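You operate a simulated robot arm through the tools that you are given. There is no shell and no other tool. Be economical: measure what you need, move in short steps, check, and stop when the job is done.

Carry out the task below with a simulated two-armed robot. There is one attempt and no reset: what you move stays moved.

TASK
Blow through the meter with the black lid and sort it.
Fine: clamp it at the air box, arrow with the air; lid open for a puff of one to four seconds, shut again; stop drawn back; tray for runs or stuck. Set down upright: what you pick out.

The check looks at the end state, three seconds after you hand in, the way a careful person would. Anything else that was tipped, shoved, dropped, spilled or broken makes it a failure. Lids that push on must go on centred and level and be pressed home; caps that screw on are set level and turned clockwise until they are tight.

THE ROBOT
Two 7-joint arms with fingered hands on one trunk, on a base that drives. Base frame: it is fixed to the floor where the robot stands at the start and does not move with it; the origin is under the middle of the robot, x ahead of it, y to its left, z up; the surface under the hand at the start is at about z = 90.2. Lengths are in cm, angles in degrees, forces in N, time in s.
The left shoulder is at the start at [10.4, 18.5, 107.5], the right one opposite. With the tool pointing down near the work surface each hand reaches from about 10 to 86 cm from the robot's upright axis, wherever it stands, measured 20 degrees to its own side. Places, roughly: centre count knob [60, 30, 90]; left count knob [60, 60, 90]; right count knob [60, 0, 90]; small meter [100, 50, 100]. Payload 4 kg a hand.
Tool frame (each hand has its own): the origin (TCP) lies between the finger pads and is the grasp point; the fingertips stand 2.6 cm ahead of it; z points along the fingers, y is the line along which they close. The gripper opens to 13.2 cm. The gripper's body begins 7.3 cm behind the TCP. The gripper is a hand of 3 fingers: y runs from the thumb to the fingers, the wrist lies at [0, 0, -22.4] in the tool frame, and closing takes about 1.5 s.
Orientation is told as [roll, pitch, yaw] about the base's x, y, z axes, in that order, counted from this pose: with the fingers straight down and closing along the base's y, the tool's x points along the base's -x, its y along +y and its z along -z.

THE INTERFACE
- The arms move only by the tool play_rows. It takes "left_targets", "right_targets" or both (then of equal length, played together; a hand with none holds still); each is a list of rows, each a list of 2 entries, a list of its own where there are three numbers: the shift along the base's x, y, z in units of 30 mm (1.0 is 30 mm), then the turn, a rotation vector about the base's x, y, z in units of 6 degrees (1.0 is 6 degrees). In form: [[[x, y, z], [rx, ry, rz]], ...]. A call has 1 to 8 rows; each row shifts and turns the commanded pose from where the row before left it. "left_gripper" and "right_gripper" are, for a hand that has rows, the closure in counts, from 0 (fully open) to 255 (shut), set as the call begins (left out, the last holds). A call with a number of a shift or a turn outside -1 to 1 is refused whole. A row lasts 0.2 s, in which the tool goes at most 5 cm and 8.6 degrees; a call with a longer step from one row to the next is refused whole, and so is a gripper value outside its range. A pose out of reach is approached as far as the arm can. The call stops where the force on the tool passes 50 N (or 10 N more than at its start, if that is more) or the arm is blocked; 0.2 s more then pass. The fingers move at their own pace (about 7.2 cm/s each) and stop on an object; they squeeze with about 30 N. The grip force told is the motor's: it shows also when the fingers shut on nothing. Time passes only in rows, and 0.2 s behind the last, so rows that do not move let the fingers close. The reply holds the time, the measured pose of the TCP, the force on the tool along the base axes, the opening and the grip force, in the units named above and with some noise, with the torque about the TCP (base axes, N m) and any sound that the robot's microphone picked up.
- Cameras (640 x 400 px; columns grow to the right, rows downward): "scene" is now at [23.57, 4.63, 130.4]; the picture's right is [0.47, -0.87, -0.14], its down [-0.53, -0.16, -0.83] and it looks along [0.70, 0.47, -0.54] (base axes); focal length 214 px, centre (320, 200). "left" rides on the left gripper at [-6.2, 0.3, -9.2] in its tool frame; the picture's right is [-0.05, -1.00, 0.00], its down [0.83, -0.04, -0.56] and it looks along [0.55, -0.03, 0.83] (tool axes); focal length 230 px, centre (320, 200). "right" rides on the right gripper at [6.2, 0.3, -9.2] in its tool frame; the picture's right is [-0.05, 1.00, 0.00], its down [-0.83, -0.04, -0.56] and it looks along [-0.55, -0.03, 0.83] (tool axes); focal length 230 px, centre (320, 200).
- capture(camera): a new picture of that camera. The clock stands still meanwhile.
- move_column(by): slides the trunk up (or, below 0, down) by that many cm; the arms and the scene camera ride with it, the base frame stays. It gives what a move gives, with no picture.
- drive_base(legs): drives the robot by 1 to 6 legs, each [ahead, left, turn to the left] in cm, cm and degrees, along the robot's own axes; the way and the turn of a leg run together, so that a leg with both is an arc; at most 150 cm and 180 degrees a leg. The arms and the cameras ride along, it lands a little off, and it stops where it bumps. It gives what a move gives.
- curl_fingers(finger1, finger2, thumb_bend, hand): sets how far each is bent, from 0 (flat) to 1 (curled in); at 0.3 the hand is open as for a grip, at 0.7 the pads meet at the TCP. One left out holds its place. A second passes; each finger stops where it meets its share of the squeeze, and holds until it gets a number again. A gripper value or a shape takes the hand back. It gives what a move gives, with no picture; readings hold the bend of each and the force on the fingers (four entries, about 0 where the hand has none), thumb and palm.
- set_grasp(shape, hand): the hand has 3 fingers and takes this shape, open, in about a second: jaw (thumb against the fingers, like two jaws); tri (thumb and two fingers); tip (a fingertip pinch); poke (one finger out to press); point (the index stretched); flat (the hand flat); cup (the hand cupped); fist (a fist). The gripper value then closes the fingers along that shape, each until it touches; the sizes above hold for jaw. It gives what a move gives, with no picture.
- aim_head(pan, tilt): turns the head with the scene camera to pan (to the left, within 86 degrees either way) and tilt (down, from -29 to 69), counted from straight ahead of the robot. It gives what a move gives.
- measure_at(camera, pixels): for up to 12 pixels [column, row] of the newest picture of that camera ("zoom" is the newest enlarged one), the place [x, y, z] in the base frame of the surface seen there, good to about 0.2 cm. The clock stands still meanwhile.
- inspect(camera, box): a new picture of the part [left, top, right, bottom] of that camera's present view, enlarged. The clock stands still meanwhile.
- finish_job(): hands the job in; it is judged then, once.

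Work in short steps. Measure before you move; look again where a grasp or a placing could have gone wrong, and mend it. You have 80 turns and 70 pictures in all, those below and enlarged ones among them. Open the grippers and draw the arms clear of the work before you hand the job in, unless the task says otherwise; then end with one line.

The tools are called after "Request:" as a command line: name --argument value ..., lists and objects as JSON in quotes. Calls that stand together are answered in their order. play_rows: Moves the arms, as the interface text tells. Its arguments: {"type":"object","properties":{"left_targets":{"type":"array","items":{"type":"array"}},"left_gripper":{"type":"number"},"right_targets":{"type":"array","items":{"type":"array"}},"right_gripper":{"type":"number"}},"required":[]} The other tools are called the same way: move_column (by) slides the trunk up or down; set_grasp (shape, hand) gives the hand a shape; curl_fingers (finger1, finger2, thumb_bend, hand) moves the fingers one by one; drive_base (legs) drives the base; aim_head (pan, tilt) turns the head that bears the scene camera; capture (camera) takes a picture; measure_at (camera, pixels) gives the place of the surface under pixels of a picture; inspect (camera, box) takes an enlarged picture of a part of a camera's view; finish_job () hands the job in.

At the start:

```text
t: 0.0
left_eef_pos: [33.52, 47.76, 123.37]
left_tool_rot: [0.0, 0.0, 0.0]
left_wrist_force: [-0.7, -0.9, 0.3]
left_torque: [0.0, -0.02, 0.0]
left_gripper_width: 13.19
left_grip_force: 0.1
left_shape: jaw
left_bend: [0.3, 0.3, 0.3]
left_finger forces: [0.0, 0.0, 0.0, 0.1, 0.0, 0.0]
right_eef_pos: [55.54, 3.28, 120.46]
right_tool_rot: [0.1, 0.1, 0.0]
right_wrist_force: [0.9, 0.5, 0.2]
right_torque: [0.01, 0.0, 0.0]
right_gripper_width: 13.19
right_grip_force: 0.1
right_shape: jaw
right_bend: [0.3, 0.3, 0.3]
right_finger forces: [0.0, 0.1, 0.0, 0.0, 0.1, 0.0]
trunk travel left (down, up): [-12.5, 33.7]
robot x, y, heading: [0.16, 0.06, 0.2]
head pan, tilt: [29.5, 18.4]
```

scene: 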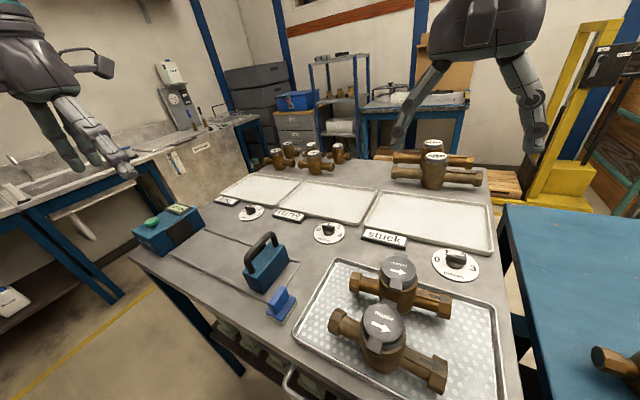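
right: 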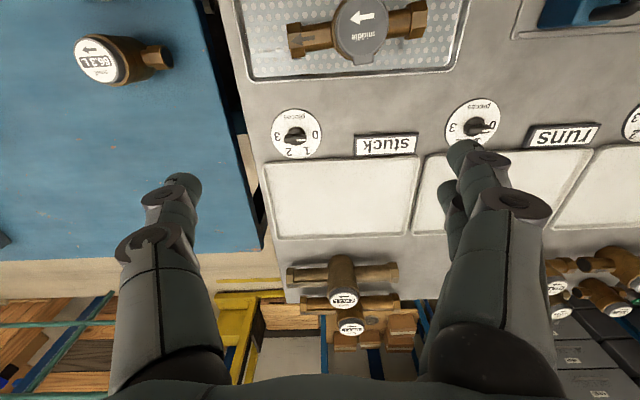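
left: 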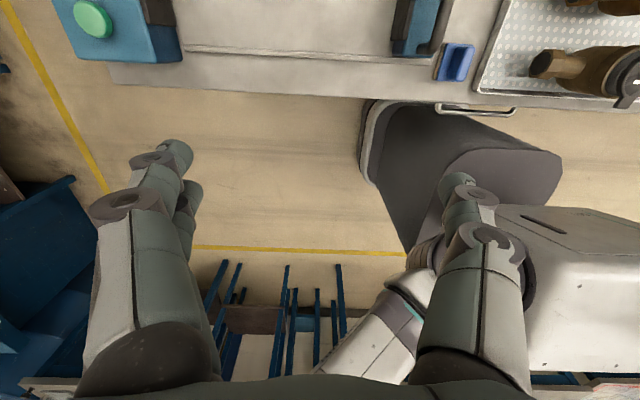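

The picture shows a tray with dark-lidded meters at (398,270) and (382,330), a blue air box at (168,228), and sorting trays with knobs. I'll zoom in on these parts first.

Request:
inspect --camera "scene" --box '[120, 180, 320, 320]'

Request:
inspect --camera "scene" --box '[300, 230, 520, 400]'

Request:
inspect --camera "scene" --box '[200, 130, 500, 290]'

```text
2.86 times, centred on (220, 250) of scene
```

zoom: 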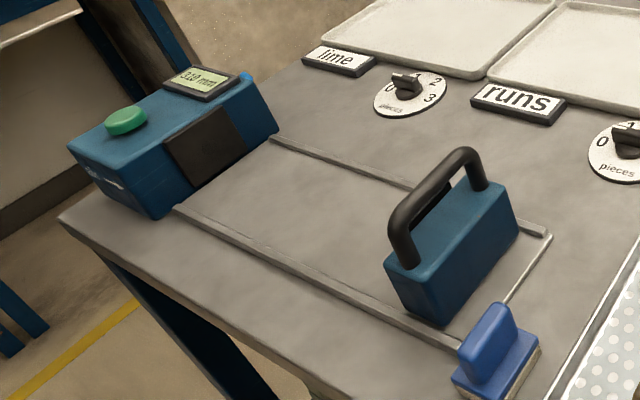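

```text
2.35 times, centred on (410, 315) of scene
```

zoom: 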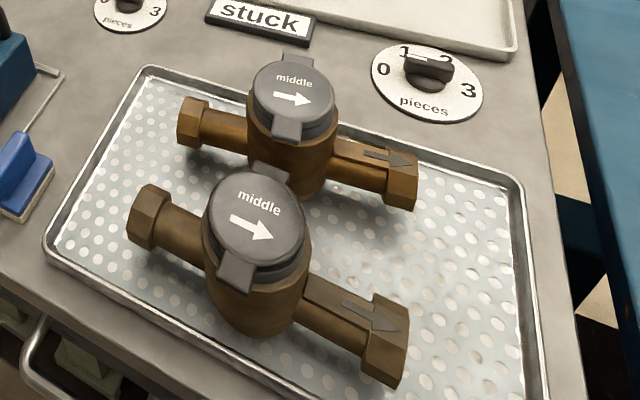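

```text
2.13 times, centred on (350, 210) of scene
```

zoom: 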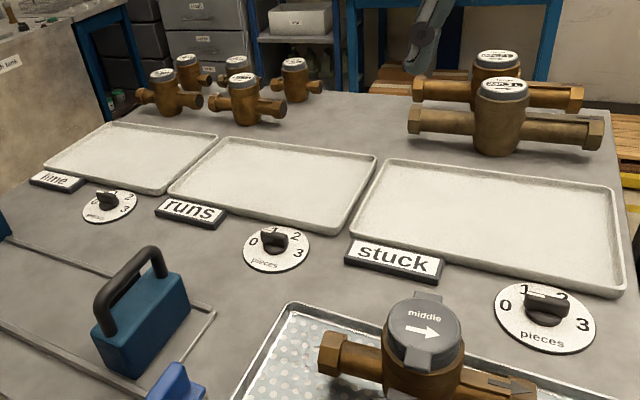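

Both tray meters look to have grey lids, so I'll look around for a black lid on the right bench and elsewhere.

Request:
aim_head --pan -30 --tilt 25

Request:
capture --camera "scene"

Request:
aim_head --pan 65 --tilt 15

Request:
capture --camera "scene"

Request:
aim_head --pan 15 --tilt 35

Request:
capture --camera "scene"

```text
t: 1.3
left_eef_pos: [33.46, 47.87, 123.36]
left_tool_rot: [0.0, 0.0, -0.1]
left_wrist_force: [0.3, -0.2, 0.5]
left_torque: [0.01, -0.04, 0.01]
left_gripper_width: 13.18
left_grip_force: 0.1
left_shape: jaw
left_bend: [0.3, 0.3, 0.3]
left_finger forces: [0.0, 0.1, 0.1, 0.0, 0.0, 0.1]
right_eef_pos: [55.52, 3.31, 120.67]
right_tool_rot: [-0.1, 0.0, 0.0]
right_wrist_force: [0.3, -0.6, -0.1]
right_torque: [0.02, 0.03, 0.05]
right_gripper_width: 13.18
right_grip_force: 0.0
right_shape: jaw
right_bend: [0.3, 0.3, 0.3]
right_finger forces: [0.0, 0.0, 0.0, 0.1, 0.1, 0.0]
trunk travel left (down, up): [-12.5, 33.7]
robot x, y, heading: [-0.35, -0.22, 0.1]
head pan, tilt: [-30.0, 25.0]
```

```text
63 pictures are left
```

scene: 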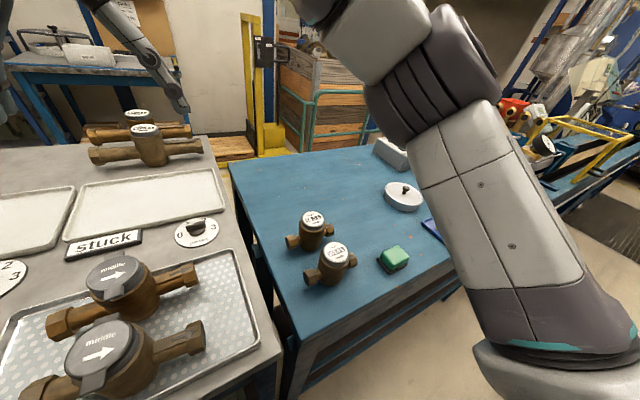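

```text
t: 3.0
left_eef_pos: [33.34, 47.89, 123.32]
left_tool_rot: [0.0, 0.0, -0.1]
left_wrist_force: [1.1, -0.2, 0.5]
left_torque: [-0.02, -0.01, -0.02]
left_gripper_width: 13.18
left_grip_force: 0.1
left_shape: jaw
left_bend: [0.3, 0.3, 0.3]
left_finger forces: [0.0, 0.1, 0.0, 0.1, 0.1, 0.1]
right_eef_pos: [55.51, 3.36, 120.65]
right_tool_rot: [0.0, 0.0, 0.0]
right_wrist_force: [0.6, -0.9, -0.1]
right_torque: [0.01, -0.03, 0.04]
right_gripper_width: 13.17
right_grip_force: 0.1
right_shape: jaw
right_bend: [0.3, 0.3, 0.3]
right_finger forces: [0.0, 0.0, 0.0, 0.0, 0.0, 0.0]
trunk travel left (down, up): [-12.5, 33.7]
robot x, y, heading: [-0.03, 0.54, 0.1]
head pan, tilt: [65.0, 15.0]
```

```text
62 pictures are left
```

scene: 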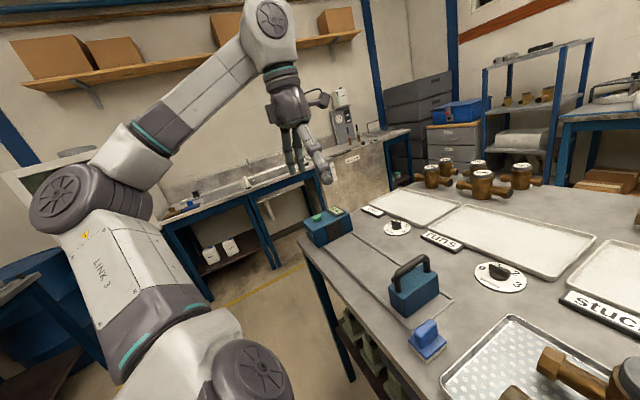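

```text
t: 4.2
left_eef_pos: [33.32, 47.83, 123.37]
left_tool_rot: [-0.1, 0.0, -0.1]
left_wrist_force: [0.6, 0.5, 1.4]
left_torque: [-0.01, 0.0, 0.01]
left_gripper_width: 13.19
left_grip_force: 0.1
left_shape: jaw
left_bend: [0.3, 0.3, 0.3]
left_finger forces: [0.0, 0.0, 0.1, 0.1, 0.0, 0.0]
right_eef_pos: [55.52, 3.34, 120.5]
right_tool_rot: [0.0, 0.0, 0.0]
right_wrist_force: [1.0, -0.3, -0.1]
right_torque: [-0.04, -0.01, 0.0]
right_gripper_width: 13.19
right_grip_force: 0.1
right_shape: jaw
right_bend: [0.3, 0.3, 0.3]
right_finger forces: [0.0, 0.0, 0.0, 0.1, 0.0, 0.0]
trunk travel left (down, up): [-12.5, 33.7]
robot x, y, heading: [-0.25, 0.08, 0.1]
head pan, tilt: [15.0, 35.0]
```

```text
61 pictures are left
```

scene: 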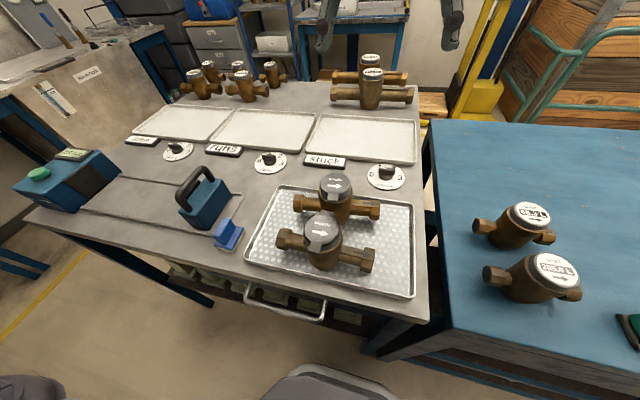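

Now compare the two lids, at (336,187) and (323,232).

Request:
inspect --camera "scene" --box '[260, 160, 400, 290]'

Request:
measure_at --camera "scene" --pixels '[[336, 187], [323, 230], [302, 202], [374, 206], [284, 236], [365, 260], [260, 262], [405, 290], [280, 188], [70, 185], [38, 173], [205, 215]]'

```text
3.08 times, centred on (330, 225) of scene
```

zoom: 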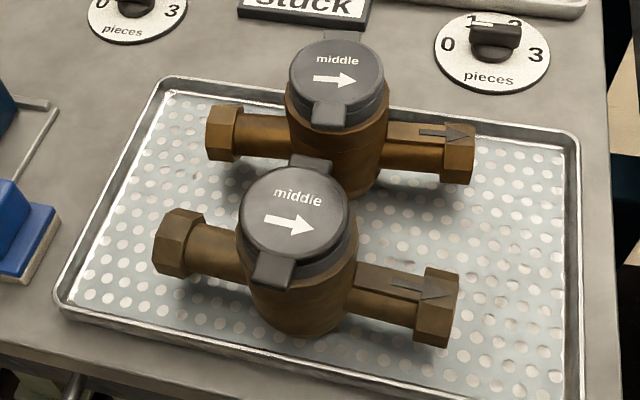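

```text
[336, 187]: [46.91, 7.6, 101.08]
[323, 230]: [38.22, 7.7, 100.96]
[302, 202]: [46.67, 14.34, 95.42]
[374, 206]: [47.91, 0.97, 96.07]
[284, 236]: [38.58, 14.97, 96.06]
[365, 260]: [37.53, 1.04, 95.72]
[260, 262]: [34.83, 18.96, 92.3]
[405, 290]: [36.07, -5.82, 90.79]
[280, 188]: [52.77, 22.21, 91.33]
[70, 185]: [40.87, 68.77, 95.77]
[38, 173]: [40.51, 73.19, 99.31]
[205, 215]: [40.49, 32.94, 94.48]
```

Rear lid looks a bit darker. I'll zoom tighter on both to compare, and check the far meters' lids.

Request:
inspect --camera "scene" --box '[300, 165, 360, 250]'

Request:
inspect --camera "scene" --box '[170, 45, 420, 120]'

Request:
inspect --camera "scene" --box '[460, 190, 600, 310]'

Request:
inspect --camera "scene" --box '[0, 130, 260, 260]'

```text
4.71 times, centred on (330, 208) of scene
```

zoom: 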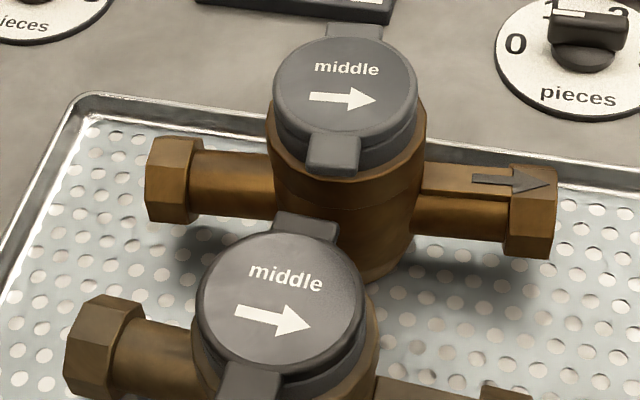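

```text
2.56 times, centred on (295, 82) of scene
```

zoom: 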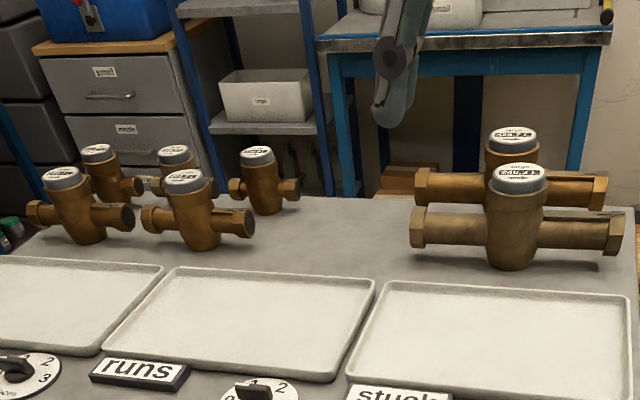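

```text
3.33 times, centred on (530, 250) of scene
```

zoom: 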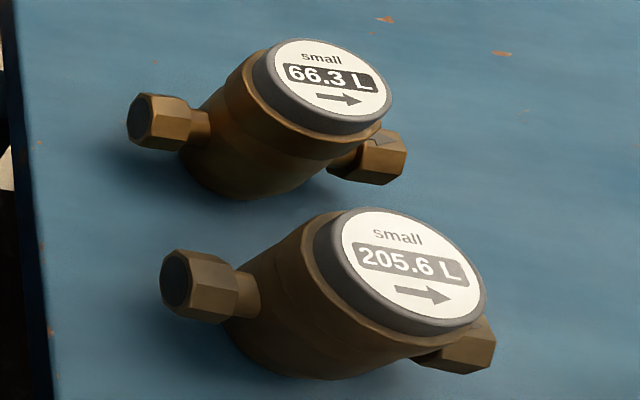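

```text
2.46 times, centred on (130, 195) of scene
```

zoom: 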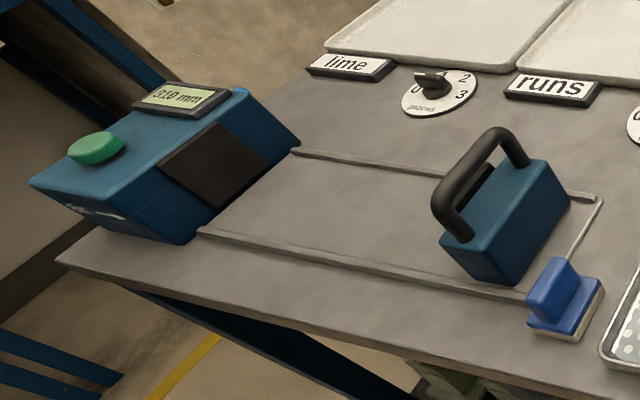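

I can't yet tell the lids apart reliably; I'll bring the right hand back 21 cm so its camera views both lids at once.

Request:
play_rows --right_targets '[[[-1, 0, 0], [0, 0, 0]], [[-1, 0, 0], [0, 0, 0]], [[-1, 0, 0], [0, 0, 0]], [[-1, 0, 0], [0, 0, 0]], [[-1, 0, 0], [0, 0, 0]], [[-1, 0, 0], [0, 0, 0]], [[-1, 0, 0], [0, 0, 0]]]'

Request:
capture --camera "right"

```text
t: 5.8
left_eef_pos: [33.39, 47.88, 123.52]
left_tool_rot: [0.0, 0.0, 0.0]
left_wrist_force: [-0.3, 0.7, -0.5]
left_torque: [-0.01, -0.02, -0.01]
left_gripper_width: 13.19
left_grip_force: 0.0
left_shape: jaw
left_bend: [0.3, 0.3, 0.3]
left_finger forces: [0.1, 0.0, 0.1, 0.0, 0.1, 0.0]
right_eef_pos: [34.34, 3.3, 120.6]
right_tool_rot: [-0.1, 0.0, -0.1]
right_wrist_force: [-0.6, -0.1, 0.3]
right_torque: [-0.02, -0.02, -0.01]
right_gripper_width: 13.19
right_grip_force: 0.1
right_shape: jaw
right_bend: [0.3, 0.3, 0.3]
right_finger forces: [0.1, 0.0, 0.1, 0.0, 0.1, 0.0]
trunk travel left (down, up): [-12.5, 33.7]
robot x, y, heading: [-0.31, 0.0, -0.4]
head pan, tilt: [15.0, 35.0]
```

```text
55 pictures are left
```

right: 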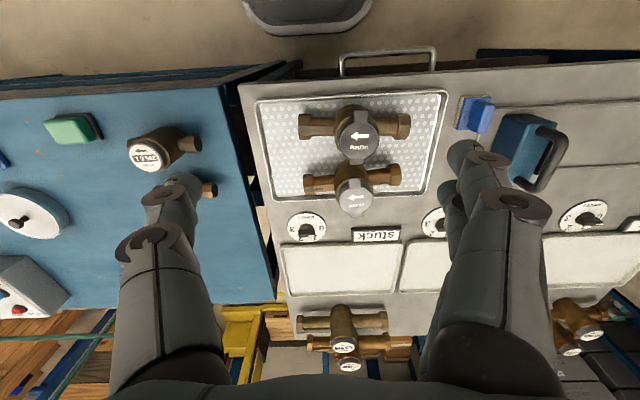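

From here the front lid (357,135) looks darker than the rear (354,195), so glare is confusing it; zoom in.

Request:
inspect --camera "right" --box '[290, 90, 420, 220]'

```text
3.08 times, centred on (355, 155) of right
```

zoom: 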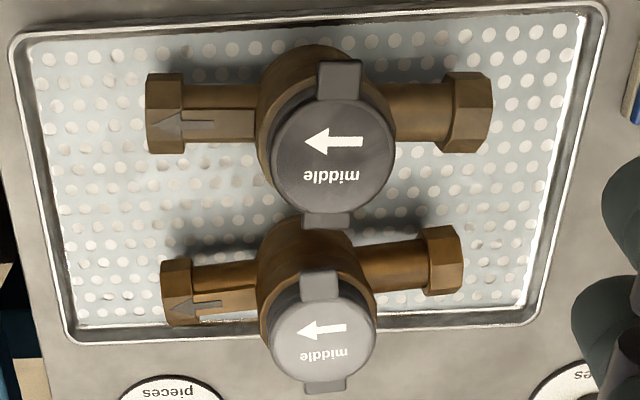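

Contradictory shades. I'll take the scene view again with the arm where it is now, to see whether shadow is the cause.

Request:
inspect --camera "scene" --box '[260, 150, 400, 290]'

Request:
inspect --camera "right" --box '[320, 100, 400, 220]'

```text
2.86 times, centred on (330, 220) of scene
```

zoom: 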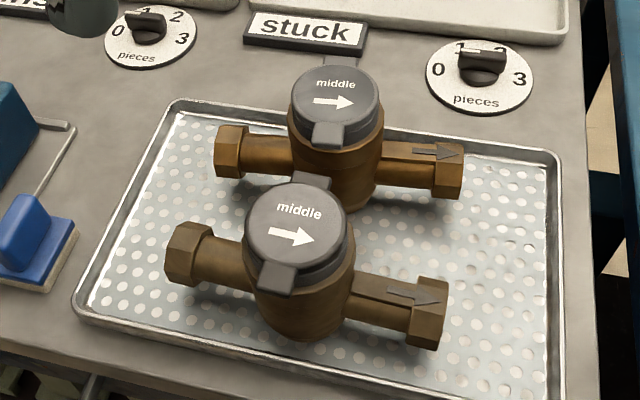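

```text
3.33 times, centred on (360, 160) of right
```

zoom: 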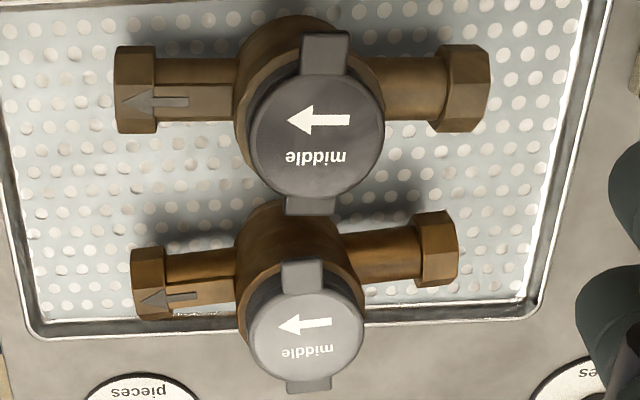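

Shadows matter. I'll move the right arm well aside and look both at the far right bench (dark round item seen earlier at (543,145)) and the tray again.

Request:
play_rows --right_targets '[[[0, -1, 0], [0, 0, 0]], [[0, -1, 0], [0, 0, 0]], [[0, -1, 0], [0, 0, 0]], [[0, -1, 0], [0, 0, 0]], [[0, -1, 0], [0, 0, 0]], [[0, -1, 0], [0, 0, 0]], [[0, -1, 0], [0, 0, 0]], [[0, -1, 0], [0, 0, 0]]]'

Request:
inspect --camera "scene" --box '[260, 150, 400, 290]'

Request:
aim_head --pan -55 --tilt 15

Request:
capture --camera "scene"

```text
t: 7.6
left_eef_pos: [33.24, 47.7, 123.56]
left_tool_rot: [0.0, -0.1, 0.0]
left_wrist_force: [0.7, -1.3, -0.1]
left_torque: [0.01, -0.02, -0.02]
left_gripper_width: 13.19
left_grip_force: 0.0
left_shape: jaw
left_bend: [0.3, 0.3, 0.3]
left_finger forces: [0.0, 0.0, 0.0, 0.0, 0.1, 0.0]
right_eef_pos: [34.23, -20.67, 120.56]
right_tool_rot: [0.2, 0.1, 0.0]
right_wrist_force: [0.1, -0.3, 0.6]
right_torque: [-0.02, 0.0, -0.02]
right_gripper_width: 13.18
right_grip_force: 0.1
right_shape: jaw
right_bend: [0.3, 0.3, 0.3]
right_finger forces: [0.0, 0.0, 0.1, 0.1, 0.0, 0.0]
trunk travel left (down, up): [-12.5, 33.7]
robot x, y, heading: [-0.37, 0.2, 0.2]
head pan, tilt: [15.0, 35.0]
```

```text
2.86 times, centred on (330, 220) of scene
```

zoom: 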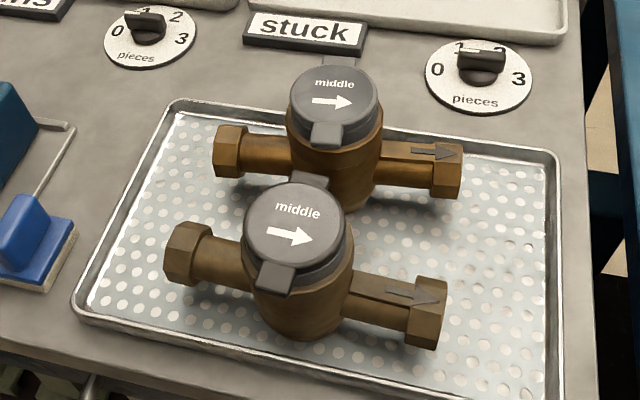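

```text
t: 9.0
left_eef_pos: [33.41, 47.7, 123.42]
left_tool_rot: [-0.1, 0.0, 0.1]
left_wrist_force: [0.5, -0.1, 0.3]
left_torque: [-0.03, 0.0, -0.01]
left_gripper_width: 13.18
left_grip_force: 0.1
left_shape: jaw
left_bend: [0.3, 0.3, 0.3]
left_finger forces: [0.1, 0.0, 0.1, 0.0, 0.0, 0.0]
right_eef_pos: [34.41, -20.59, 120.51]
right_tool_rot: [0.0, 0.0, 0.0]
right_wrist_force: [0.1, 0.7, -0.3]
right_torque: [0.02, -0.01, 0.01]
right_gripper_width: 13.19
right_grip_force: 0.0
right_shape: jaw
right_bend: [0.3, 0.3, 0.3]
right_finger forces: [0.0, 0.0, 0.1, 0.0, 0.0, 0.0]
trunk travel left (down, up): [-12.5, 33.7]
robot x, y, heading: [0.11, 0.08, 0.3]
head pan, tilt: [-55.0, 15.0]
```

```text
50 pictures are left
```

scene: 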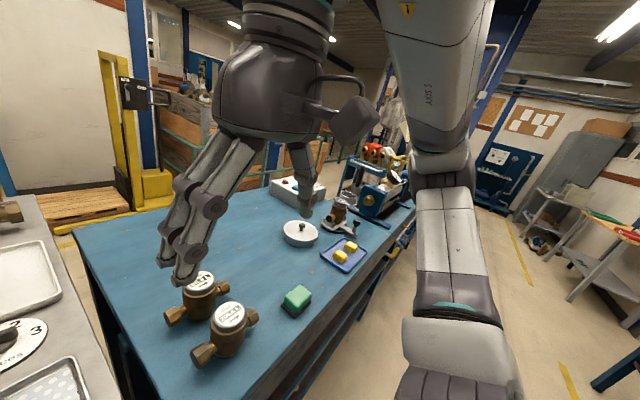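

Request:
inspect --camera "scene" --box '[260, 130, 420, 270]'

```text
2.86 times, centred on (340, 200) of scene
```

zoom: 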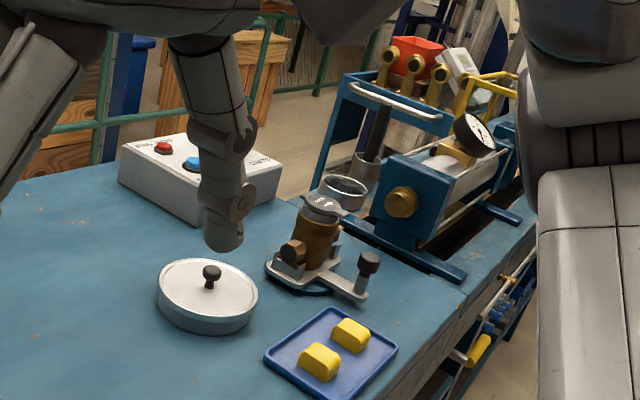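

Only the two lidded "middle" meters in the tray are candidates. I'll view each lid from the identical relative viewpoint with the right camera, to rule out glare.

Request:
play_rows --right_targets '[[[-0.4, 1, 0], [0, 0, 0]], [[-0.4, 1, 0], [0, 0, 0]], [[-0.4, 1, 0], [0, 0, 0]], [[-0.4, 1, 0], [0, 0, 0]], [[-0.4, 1, 0], [0, 0, 0]], [[-0.4, 1, 0], [0, 0, 0]], [[-0.4, 1, 0], [0, 0, 0]], [[-0.4, 1, 0], [0, 0, 0]]]'

Request:
play_rows --right_targets '[[[0, 1, 0], [0, 0, 0]], [[0, 0.5, 0], [0, 0, 0]]]'

Request:
inspect --camera "right" --box '[220, 100, 420, 260]'

Request:
play_rows --right_targets '[[[1, 0, 0], [0, 0, 0]], [[1, 0, 0], [0, 0, 0]], [[0.9, 0, 0], [0, 0, 0]]]'

Request:
inspect --camera "right" --box '[220, 100, 420, 260]'

```text
t: 10.1
left_eef_pos: [33.53, 47.86, 123.34]
left_tool_rot: [0.0, 0.0, 0.0]
left_wrist_force: [-0.4, -0.6, -0.1]
left_torque: [-0.01, 0.0, -0.01]
left_gripper_width: 13.2
left_grip_force: 0.0
left_shape: jaw
left_bend: [0.3, 0.3, 0.3]
left_finger forces: [0.0, 0.1, 0.0, 0.1, 0.0, 0.0]
right_eef_pos: [29.57, -7.93, 120.56]
right_tool_rot: [-0.8, -0.1, 0.8]
right_wrist_force: [2.3, -11.8, -3.3]
right_torque: [1.32, 0.02, 0.95]
right_gripper_width: 13.18
right_grip_force: 0.0
right_shape: jaw
right_bend: [0.3, 0.3, 0.3]
right_finger forces: [0.1, 0.0, 0.0, 0.0, 0.0, 0.0]
trunk travel left (down, up): [-12.5, 33.7]
robot x, y, heading: [0.02, 0.15, 0.2]
head pan, tilt: [-55.0, 15.0]
stopped in row 5 (right hand): the force on the tool passed its limit at 127 N (the readings are from after the stop); the commanded pose is now the measured one
```

```text
t: 10.4
left_eef_pos: [33.45, 47.91, 123.28]
left_tool_rot: [0.0, 0.0, 0.0]
left_wrist_force: [0.4, 0.2, -0.1]
left_torque: [-0.01, -0.02, 0.03]
left_gripper_width: 13.19
left_grip_force: 0.0
left_shape: jaw
left_bend: [0.3, 0.3, 0.3]
left_finger forces: [0.0, 0.0, 0.1, 0.0, 0.0, 0.1]
right_eef_pos: [29.71, -7.96, 120.74]
right_tool_rot: [-1.3, -0.3, 1.3]
right_wrist_force: [-0.9, -13.7, -3.0]
right_torque: [1.34, -0.38, 1.01]
right_gripper_width: 13.21
right_grip_force: 0.0
right_shape: jaw
right_bend: [0.3, 0.3, 0.3]
right_finger forces: [0.0, 0.0, 0.0, 0.0, 0.1, 0.0]
trunk travel left (down, up): [-12.5, 33.7]
robot x, y, heading: [0.01, 0.01, 0.0]
head pan, tilt: [-55.0, 15.0]
stopped in row 1 (right hand): the force on the tool passed its limit at 102 N (the readings are from after the stop); the commanded pose is now the measured one
```

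```text
2.50 times, centred on (320, 180) of right
```

zoom: 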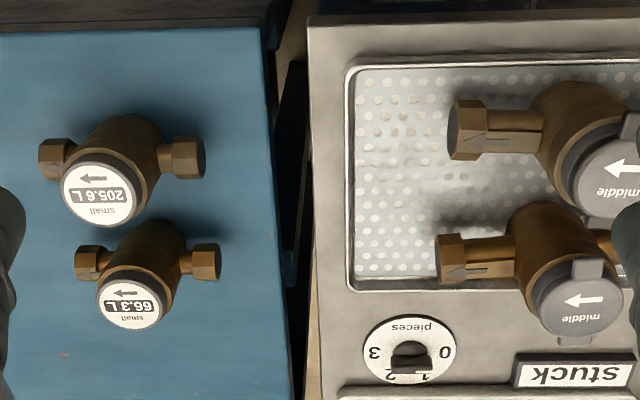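

```text
t: 11.2
left_eef_pos: [33.45, 47.81, 123.36]
left_tool_rot: [0.0, -0.1, 0.0]
left_wrist_force: [0.2, 0.4, -0.4]
left_torque: [0.0, -0.01, 0.0]
left_gripper_width: 13.17
left_grip_force: 0.1
left_shape: jaw
left_bend: [0.3, 0.3, 0.3]
left_finger forces: [0.0, 0.0, 0.0, 0.0, 0.0, 0.0]
right_eef_pos: [38.19, -7.74, 120.73]
right_tool_rot: [-1.2, -0.4, 1.2]
right_wrist_force: [0.3, -0.3, 0.0]
right_torque: [0.04, -0.01, 0.0]
right_gripper_width: 13.19
right_grip_force: 0.1
right_shape: jaw
right_bend: [0.3, 0.3, 0.3]
right_finger forces: [0.1, 0.0, 0.0, 0.1, 0.0, 0.1]
trunk travel left (down, up): [-12.5, 33.7]
robot x, y, heading: [-0.01, 0.34, -0.0]
head pan, tilt: [-55.0, 15.0]
```

```text
2.50 times, centred on (320, 180) of right
```

zoom: 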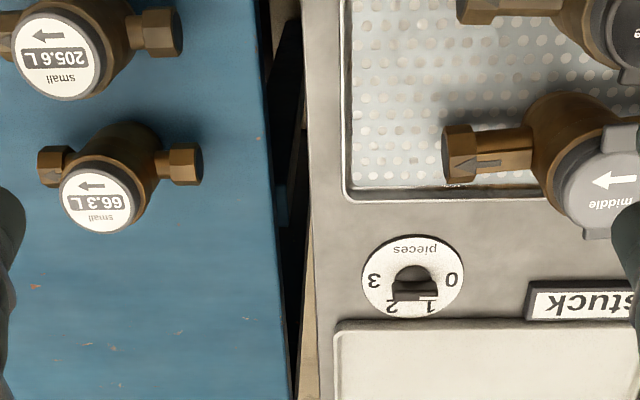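

The head blocked the hand near x<30. Glare comes at oblique angles, so I'll compare from steep angles: camera just above front, then just above rear.

Request:
play_rows --right_targets '[[[1, 0, 0], [0, 0, 0]], [[1, 0.8, 0], [0, 0, 0]], [[0.6, 1, 0], [0, 0, 0]], [[0, 1, 0], [0, 0, 0]], [[0, 0.9, 0], [0, 0, 0]]]'

Request:
inspect --camera "right" --box '[240, 0, 440, 140]'

Request:
play_rows --right_targets '[[[1, 0, 0], [0, 0, 0]], [[1, 0, 0], [0, 0, 0]], [[0.9, 0, 0], [0, 0, 0]]]'

Request:
inspect --camera "right" --box '[240, 0, 440, 140]'

```text
t: 12.4
left_eef_pos: [33.43, 47.82, 123.29]
left_tool_rot: [0.0, 0.0, -0.1]
left_wrist_force: [-0.4, 0.4, -0.4]
left_torque: [-0.02, -0.02, 0.02]
left_gripper_width: 13.18
left_grip_force: 0.0
left_shape: jaw
left_bend: [0.3, 0.3, 0.3]
left_finger forces: [0.0, 0.1, 0.0, 0.0, 0.0, 0.1]
right_eef_pos: [46.21, 3.34, 120.66]
right_tool_rot: [-1.3, -0.4, 1.3]
right_wrist_force: [-0.2, -0.2, 0.4]
right_torque: [-0.01, -0.01, 0.01]
right_gripper_width: 13.16
right_grip_force: 0.0
right_shape: jaw
right_bend: [0.3, 0.3, 0.3]
right_finger forces: [0.0, 0.1, 0.0, 0.0, 0.0, 0.0]
trunk travel left (down, up): [-12.5, 33.7]
robot x, y, heading: [-0.32, 0.31, -0.0]
head pan, tilt: [-55.0, 15.0]
```

```text
2.86 times, centred on (340, 70) of right
```

zoom: 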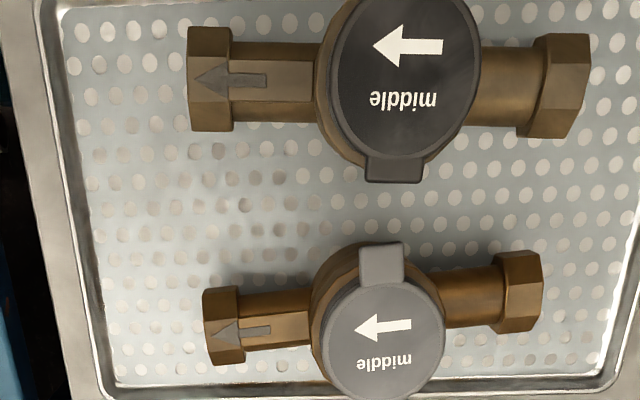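

```text
t: 13.2
left_eef_pos: [33.44, 47.77, 123.36]
left_tool_rot: [0.0, 0.0, 0.0]
left_wrist_force: [1.1, -0.3, 0.2]
left_torque: [-0.02, -0.02, -0.03]
left_gripper_width: 13.19
left_grip_force: 0.0
left_shape: jaw
left_bend: [0.3, 0.3, 0.3]
left_finger forces: [0.0, 0.0, 0.1, 0.0, 0.0, 0.0]
right_eef_pos: [54.95, 3.27, 120.74]
right_tool_rot: [-1.1, -0.4, 1.3]
right_wrist_force: [0.1, 0.1, -0.1]
right_torque: [0.01, 0.06, 0.0]
right_gripper_width: 13.2
right_grip_force: 0.0
right_shape: jaw
right_bend: [0.3, 0.3, 0.3]
right_finger forces: [0.0, 0.1, 0.1, 0.0, 0.0, 0.0]
trunk travel left (down, up): [-12.5, 33.7]
robot x, y, heading: [0.36, -0.07, -0.0]
head pan, tilt: [-55.0, 15.0]
```

```text
2.86 times, centred on (340, 70) of right
```

zoom: 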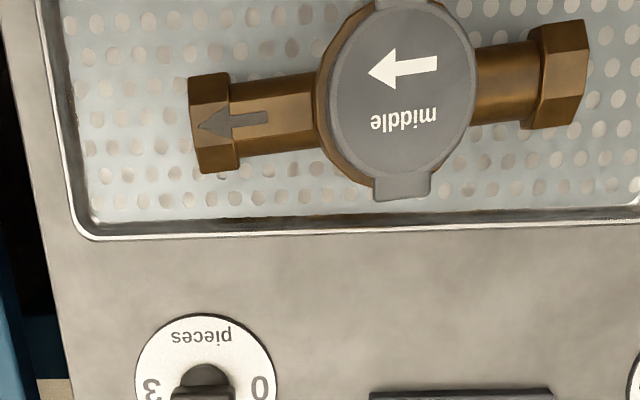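

With identical geometry the front lid is clearly black (50-ish) and the rear clearly grey, so the target is the front meter. I'll park the right arm aside, aim the head at the tray and measure it.

Request:
play_rows --right_targets '[[[0, -1, 0], [0, 0, 0]], [[0, -1, 0], [0, 0, 0]], [[0, -1, 0], [0, 0, 0]], [[0, -1, 0], [0, 0, 0]], [[0, -1, 0], [0, 0, 0]], [[0, -1, 0], [0, 0, 0]], [[0, -1, 0], [0, 0, 0]], [[0, -1, 0], [0, 0, 0]]]'

Request:
aim_head --pan 15 --tilt 40

Request:
inspect --camera "scene" --box '[270, 150, 390, 260]'

Request:
inspect --camera "scene" --box '[20, 110, 240, 250]'

```text
t: 15.0
left_eef_pos: [33.35, 47.69, 123.42]
left_tool_rot: [0.1, 0.1, 0.0]
left_wrist_force: [-0.1, -0.8, -1.2]
left_torque: [-0.04, 0.0, 0.02]
left_gripper_width: 13.19
left_grip_force: 0.0
left_shape: jaw
left_bend: [0.3, 0.3, 0.3]
left_finger forces: [0.0, 0.0, 0.0, 0.1, 0.0, 0.0]
right_eef_pos: [54.9, -20.68, 120.57]
right_tool_rot: [-1.2, -0.4, 1.1]
right_wrist_force: [1.2, 0.4, -0.5]
right_torque: [0.01, -0.01, 0.01]
right_gripper_width: 13.18
right_grip_force: 0.0
right_shape: jaw
right_bend: [0.3, 0.3, 0.3]
right_finger forces: [0.0, 0.1, 0.0, 0.0, 0.1, 0.0]
trunk travel left (down, up): [-12.5, 33.7]
robot x, y, heading: [-0.32, 0.31, 0.0]
head pan, tilt: [-55.0, 15.0]
```

```text
t: 16.4
left_eef_pos: [33.46, 47.84, 123.36]
left_tool_rot: [0.0, 0.0, -0.1]
left_wrist_force: [0.2, 0.0, 0.1]
left_torque: [0.01, 0.02, 0.02]
left_gripper_width: 13.2
left_grip_force: 0.0
left_shape: jaw
left_bend: [0.3, 0.3, 0.3]
left_finger forces: [0.1, 0.0, 0.1, 0.0, 0.0, 0.1]
right_eef_pos: [54.83, -20.5, 120.62]
right_tool_rot: [-1.2, -0.5, 1.2]
right_wrist_force: [0.5, 0.2, 0.1]
right_torque: [0.04, 0.0, 0.01]
right_gripper_width: 13.2
right_grip_force: 0.1
right_shape: jaw
right_bend: [0.3, 0.3, 0.3]
right_finger forces: [0.0, 0.0, 0.0, 0.0, 0.0, 0.1]
trunk travel left (down, up): [-12.5, 33.7]
robot x, y, heading: [-0.04, -0.1, -0.3]
head pan, tilt: [15.0, 40.0]
```

```text
3.64 times, centred on (330, 205) of scene
```

zoom: 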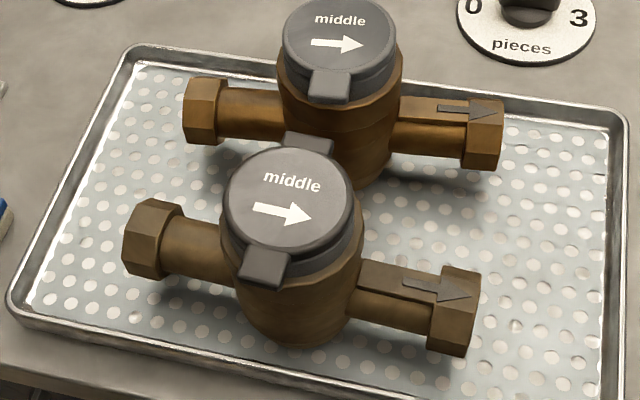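

```text
2.86 times, centred on (130, 180) of scene
```

zoom: 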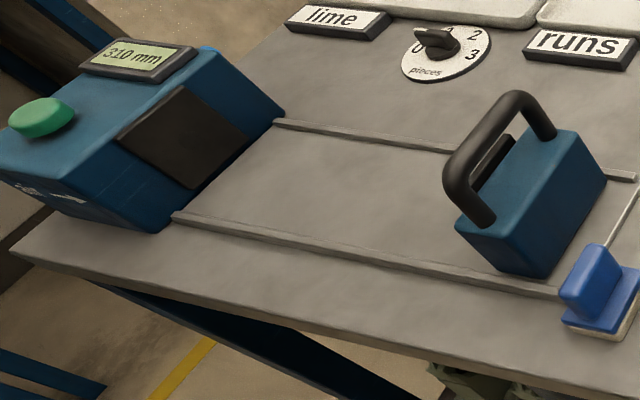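

Measure air box, rails and stop on this zoom; then take a fresh zoom of the meter for points on it.

Request:
measure_at --camera "zoom" --pixels '[[42, 118], [190, 130], [150, 140], [240, 145], [165, 190], [275, 122], [172, 218], [470, 225], [590, 150], [520, 105], [480, 215], [530, 240]]'

Request:
inspect --camera "scene" --box '[270, 150, 390, 260]'

Request:
measure_at --camera "zoom" --pixels '[[290, 190], [308, 142], [265, 270], [232, 210], [352, 215], [128, 240], [170, 208], [480, 290], [440, 330], [190, 245], [400, 300], [330, 85]]'

Request:
measure_at --camera "zoom" --pixels '[[327, 95], [290, 330], [150, 280], [150, 340], [50, 315], [450, 110], [150, 235], [445, 265], [300, 300], [330, 110], [345, 280], [240, 285]]'

```text
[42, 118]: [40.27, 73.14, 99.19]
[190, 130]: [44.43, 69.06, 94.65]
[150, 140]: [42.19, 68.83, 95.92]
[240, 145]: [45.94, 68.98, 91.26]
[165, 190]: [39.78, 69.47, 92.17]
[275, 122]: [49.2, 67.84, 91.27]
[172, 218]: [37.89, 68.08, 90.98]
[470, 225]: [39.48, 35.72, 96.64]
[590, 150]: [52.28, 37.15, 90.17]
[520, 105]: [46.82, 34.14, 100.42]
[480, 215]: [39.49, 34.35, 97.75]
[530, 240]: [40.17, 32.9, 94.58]
```

```text
3.64 times, centred on (330, 205) of scene
```

zoom: 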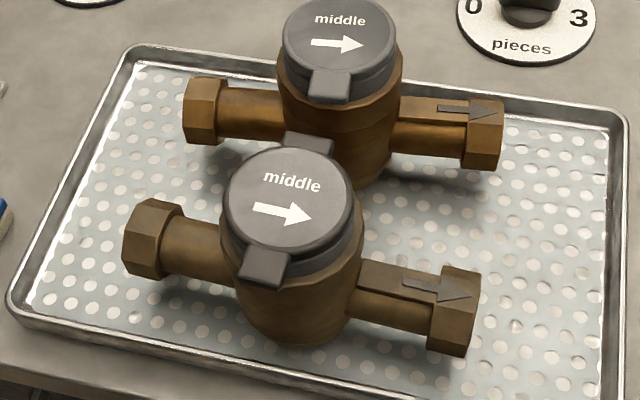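

```text
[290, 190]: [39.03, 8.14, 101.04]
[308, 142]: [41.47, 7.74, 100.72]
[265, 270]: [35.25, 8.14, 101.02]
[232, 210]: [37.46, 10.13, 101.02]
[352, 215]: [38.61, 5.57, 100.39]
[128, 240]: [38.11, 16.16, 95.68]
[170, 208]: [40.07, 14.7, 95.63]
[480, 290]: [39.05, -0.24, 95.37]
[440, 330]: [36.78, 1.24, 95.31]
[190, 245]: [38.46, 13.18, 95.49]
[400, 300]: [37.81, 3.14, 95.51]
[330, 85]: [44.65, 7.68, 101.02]
```

```text
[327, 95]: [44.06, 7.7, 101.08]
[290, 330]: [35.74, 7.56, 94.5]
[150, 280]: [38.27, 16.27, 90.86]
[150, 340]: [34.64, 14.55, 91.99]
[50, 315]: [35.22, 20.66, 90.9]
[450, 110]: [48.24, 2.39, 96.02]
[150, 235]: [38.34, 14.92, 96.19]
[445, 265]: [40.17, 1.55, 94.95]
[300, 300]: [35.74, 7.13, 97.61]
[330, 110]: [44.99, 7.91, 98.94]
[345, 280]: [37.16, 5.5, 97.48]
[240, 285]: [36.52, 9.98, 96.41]
```

Front meter: lid centre ≈(38.4,7.9,101), tabs x 34.9..42, ends y -0.3..16.3; rear meter's tab begins at x 43.9. I need to know the finger layout before going into that gap, so look at the left hand.

Request:
aim_head --pan 65 --tilt 10

Request:
capture --camera "scene"

Request:
inspect --camera "left" --box '[80, 120, 560, 400]'

```text
t: 17.6
left_eef_pos: [33.41, 47.85, 123.23]
left_tool_rot: [0.0, 0.0, 0.1]
left_wrist_force: [0.2, -0.1, -0.2]
left_torque: [0.03, -0.04, -0.01]
left_gripper_width: 13.19
left_grip_force: 0.2
left_shape: jaw
left_bend: [0.3, 0.3, 0.3]
left_finger forces: [0.0, 0.0, 0.0, 0.0, 0.0, 0.1]
right_eef_pos: [55.0, -20.54, 120.56]
right_tool_rot: [-1.2, -0.3, 1.1]
right_wrist_force: [-0.4, 1.2, 0.0]
right_torque: [0.01, 0.01, -0.02]
right_gripper_width: 13.18
right_grip_force: 0.1
right_shape: jaw
right_bend: [0.3, 0.3, 0.3]
right_finger forces: [0.0, 0.0, 0.1, 0.0, 0.1, 0.0]
trunk travel left (down, up): [-12.5, 33.7]
robot x, y, heading: [0.1, -0.33, 0.2]
head pan, tilt: [65.0, 10.0]
```

```text
41 pictures are left
```

scene: 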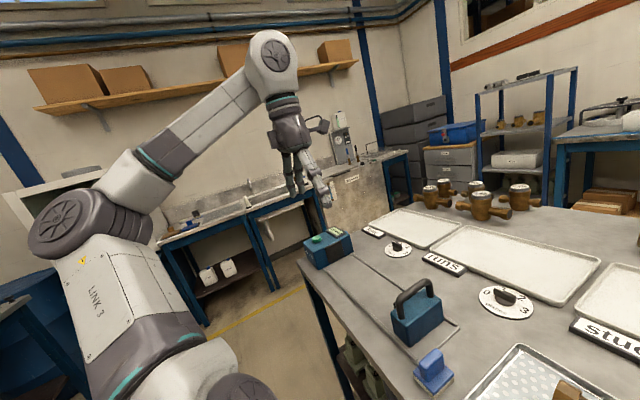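

```text
1.33 times, centred on (320, 260) of left
```

zoom: 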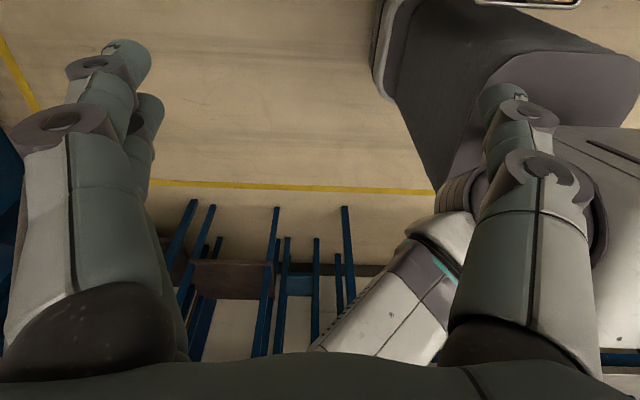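

Measure finger and thumb positions in the left camera view to learn the layout.

Request:
measure_at --camera "zoom" --pixels '[[125, 60], [150, 110], [95, 85], [60, 125], [100, 200], [500, 95], [530, 125], [540, 175], [560, 160], [520, 250], [480, 200], [70, 140]]'

Request:
inspect --camera "scene" --box '[260, 80, 360, 220]'

Request:
measure_at --camera "zoom" --pixels '[[180, 240], [200, 300], [225, 340], [215, 250], [290, 250], [330, 310], [365, 345], [350, 290], [240, 330], [290, 300], [370, 370], [210, 360]]'

```text
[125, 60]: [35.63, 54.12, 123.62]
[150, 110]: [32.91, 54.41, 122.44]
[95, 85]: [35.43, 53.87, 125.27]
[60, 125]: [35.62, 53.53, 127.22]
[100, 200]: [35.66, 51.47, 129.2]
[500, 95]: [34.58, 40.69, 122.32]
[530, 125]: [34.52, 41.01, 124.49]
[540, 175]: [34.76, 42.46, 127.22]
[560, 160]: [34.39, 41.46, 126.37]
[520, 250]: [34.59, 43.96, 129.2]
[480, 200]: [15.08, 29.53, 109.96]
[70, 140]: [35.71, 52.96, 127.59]
```

```text
2.86 times, centred on (310, 150) of scene
```

zoom: 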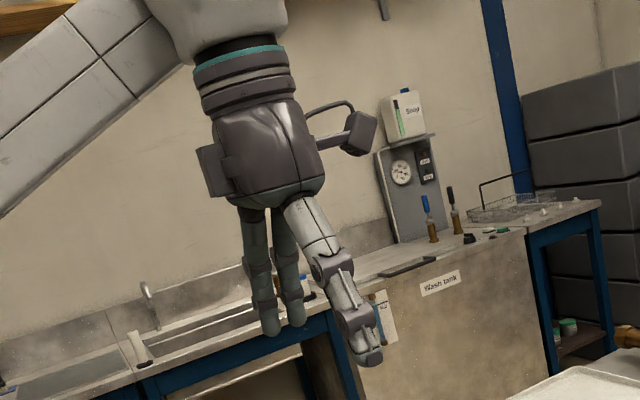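

```text
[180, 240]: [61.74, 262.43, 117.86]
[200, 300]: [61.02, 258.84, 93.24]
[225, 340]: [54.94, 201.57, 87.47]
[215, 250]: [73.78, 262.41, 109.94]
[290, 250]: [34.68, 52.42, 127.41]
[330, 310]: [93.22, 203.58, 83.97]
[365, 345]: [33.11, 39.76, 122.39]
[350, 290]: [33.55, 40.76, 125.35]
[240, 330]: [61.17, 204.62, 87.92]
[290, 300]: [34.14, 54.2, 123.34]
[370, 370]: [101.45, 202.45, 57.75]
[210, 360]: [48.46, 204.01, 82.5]
```

The fingers (two on +y, thumb on -y) stay above the pipes if fingertips stop at z≈96, so I can grip the upper body along y (body radius ≈2.75, lid ≈2.55), away from the tabs and the rear meter. Move the left hand over the meter with the opening reduced.

Request:
play_rows --left_targets '[[[0.12, -0.95, 0], [0, 0, 0]], [[0.12, -0.95, 0], [0, 0, 0]], [[0.12, -0.95, 0], [0, 0, 0]], [[0.12, -0.95, 0], [0, 0, 0]], [[0.12, -0.95, 0], [0, 0, 0]], [[0.12, -0.95, 0], [0, 0, 0]], [[0.12, -0.95, 0], [0, 0, 0]]]' --left_gripper 80

Request:
play_rows --left_targets '[[[0.12, -0.95, 0], [0, 0, 0]], [[0.12, -0.95, 0], [0, 0, 0]], [[0.12, -0.95, 0], [0, 0, 0]], [[0.12, -0.95, 0], [0, 0, 0]], [[0.12, -0.95, 0], [0, 0, 0]], [[0.12, -0.95, 0], [0, 0, 0]], [[0.12, -0.95, 0], [0, 0, 0]]]'

Request:
capture --camera "left"

```text
t: 19.2
left_eef_pos: [35.94, 27.66, 123.29]
left_tool_rot: [0.1, 0.0, 0.2]
left_wrist_force: [0.5, 0.1, -0.1]
left_torque: [-0.01, 0.02, -0.01]
left_gripper_width: 9.07
left_grip_force: 0.1
left_shape: jaw
left_bend: [0.68, 0.68, 0.65]
left_finger forces: [0.1, 0.0, 0.0, 0.0, 0.0, 0.0]
right_eef_pos: [54.94, -20.55, 120.52]
right_tool_rot: [-1.1, -0.4, 1.3]
right_wrist_force: [0.5, -1.2, -0.4]
right_torque: [0.03, -0.02, 0.02]
right_gripper_width: 13.18
right_grip_force: 0.0
right_shape: jaw
right_bend: [0.3, 0.3, 0.3]
right_finger forces: [0.0, 0.0, 0.1, 0.0, 0.1, 0.0]
trunk travel left (down, up): [-12.5, 33.7]
robot x, y, heading: [-0.08, 0.21, -0.2]
head pan, tilt: [65.0, 10.0]
```

```text
t: 20.8
left_eef_pos: [38.2, 8.76, 123.34]
left_tool_rot: [0.1, 0.1, 0.2]
left_wrist_force: [0.4, -0.2, 0.2]
left_torque: [0.05, -0.03, 0.0]
left_gripper_width: 9.1
left_grip_force: 0.0
left_shape: jaw
left_bend: [0.68, 0.68, 0.65]
left_finger forces: [0.0, 0.1, 0.0, 0.0, 0.0, 0.0]
left hand out of reach, approached as far as the arm can: row 7
right_eef_pos: [55.03, -20.51, 120.56]
right_tool_rot: [-1.2, -0.3, 1.2]
right_wrist_force: [-0.2, 0.1, -0.2]
right_torque: [-0.01, 0.02, -0.03]
right_gripper_width: 13.2
right_grip_force: 0.0
right_shape: jaw
right_bend: [0.3, 0.3, 0.3]
right_finger forces: [0.1, 0.1, 0.0, 0.0, 0.0, 0.1]
trunk travel left (down, up): [-12.5, 33.7]
robot x, y, heading: [0.31, -0.22, -0.0]
head pan, tilt: [65.0, 10.0]
```

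```text
38 pictures are left
```

left: 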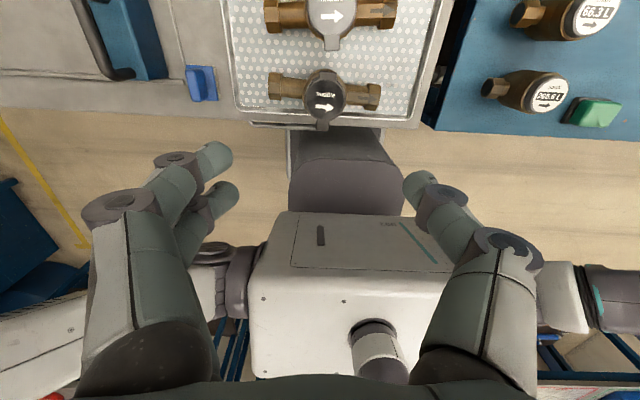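

The left arm is at its limit at y≈8.8, so I'll strafe the base 12 cm to the right and then correct the hand position.

Request:
drive_base --legs '[[0, -12, 0]]'

Request:
play_rows --left_targets '[[[0, 1, 0], [0, 0, 0]], [[0, 1, 0], [0, 0, 0]], [[0, 1, 0], [0, 0, 0]]]'

Request:
aim_head --pan 35 --tilt 40

Request:
capture --camera "scene"

Request:
inspect --camera "left" --box '[230, 0, 450, 140]'

```text
t: 22.0
left_eef_pos: [38.2, -3.52, 123.46]
left_tool_rot: [0.1, 0.0, 0.0]
left_wrist_force: [-0.9, -0.4, 0.5]
left_torque: [0.01, 0.0, 0.03]
left_gripper_width: 9.08
left_grip_force: 0.1
left_shape: jaw
left_bend: [0.68, 0.68, 0.65]
left_finger forces: [0.0, 0.0, 0.0, 0.0, 0.0, 0.1]
right_eef_pos: [54.87, -32.67, 120.56]
right_tool_rot: [-1.2, -0.4, 1.1]
right_wrist_force: [0.0, -0.9, -0.1]
right_torque: [0.02, 0.01, -0.02]
right_gripper_width: 13.19
right_grip_force: 0.0
right_shape: jaw
right_bend: [0.3, 0.3, 0.3]
right_finger forces: [0.0, 0.0, 0.0, 0.1, 0.0, 0.0]
trunk travel left (down, up): [-12.5, 33.7]
robot x, y, heading: [-0.48, -12.26, -0.4]
head pan, tilt: [65.0, 10.0]
```

```text
t: 22.8
left_eef_pos: [38.17, 5.68, 123.35]
left_tool_rot: [-0.1, 0.0, -0.1]
left_wrist_force: [-0.1, 0.7, 0.0]
left_torque: [-0.02, -0.03, -0.03]
left_gripper_width: 9.1
left_grip_force: 0.1
left_shape: jaw
left_bend: [0.68, 0.68, 0.65]
left_finger forces: [0.0, 0.0, 0.0, 0.0, 0.1, 0.0]
right_eef_pos: [54.77, -32.67, 120.58]
right_tool_rot: [-1.4, -0.4, 1.1]
right_wrist_force: [0.5, 0.8, -0.3]
right_torque: [0.01, 0.0, -0.01]
right_gripper_width: 13.18
right_grip_force: 0.1
right_shape: jaw
right_bend: [0.3, 0.3, 0.3]
right_finger forces: [0.0, 0.0, 0.1, 0.0, 0.1, 0.0]
trunk travel left (down, up): [-12.5, 33.7]
robot x, y, heading: [0.25, -12.1, -0.2]
head pan, tilt: [65.0, 10.0]
```

```text
t: 23.8
left_eef_pos: [38.18, 5.5, 123.45]
left_tool_rot: [0.0, 0.0, 0.1]
left_wrist_force: [0.8, -0.3, -0.8]
left_torque: [0.01, 0.03, 0.02]
left_gripper_width: 9.09
left_grip_force: 0.1
left_shape: jaw
left_bend: [0.68, 0.68, 0.65]
left_finger forces: [0.0, 0.0, 0.0, 0.0, 0.0, 0.0]
right_eef_pos: [54.88, -32.62, 120.61]
right_tool_rot: [-1.2, -0.4, 1.1]
right_wrist_force: [0.1, -0.5, -0.8]
right_torque: [-0.02, -0.01, 0.04]
right_gripper_width: 13.19
right_grip_force: 0.1
right_shape: jaw
right_bend: [0.3, 0.3, 0.3]
right_finger forces: [0.0, 0.0, 0.0, 0.0, 0.0, 0.1]
trunk travel left (down, up): [-12.5, 33.7]
robot x, y, heading: [-0.07, -12.02, -0.3]
head pan, tilt: [35.0, 40.0]
```

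```text
37 pictures are left
```

scene: 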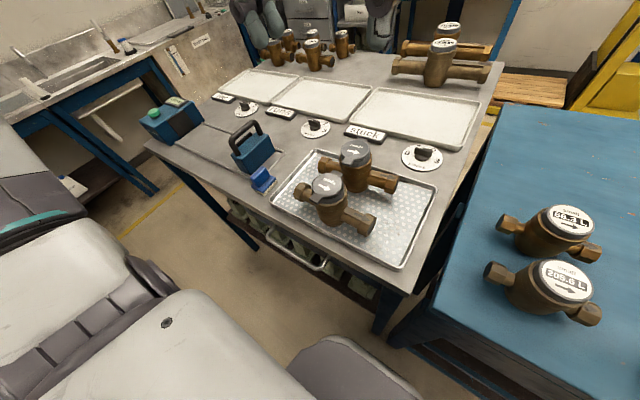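

```text
2.86 times, centred on (340, 70) of left
```

zoom: 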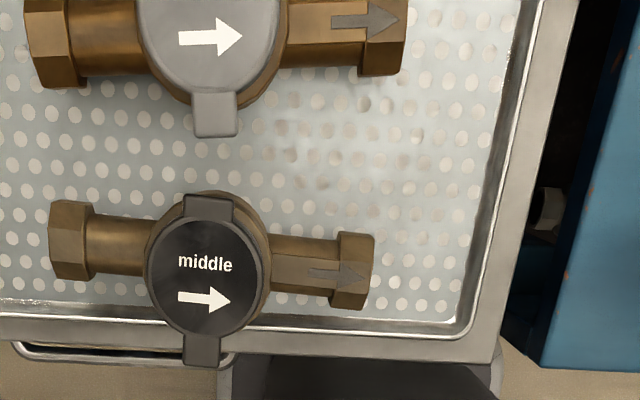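

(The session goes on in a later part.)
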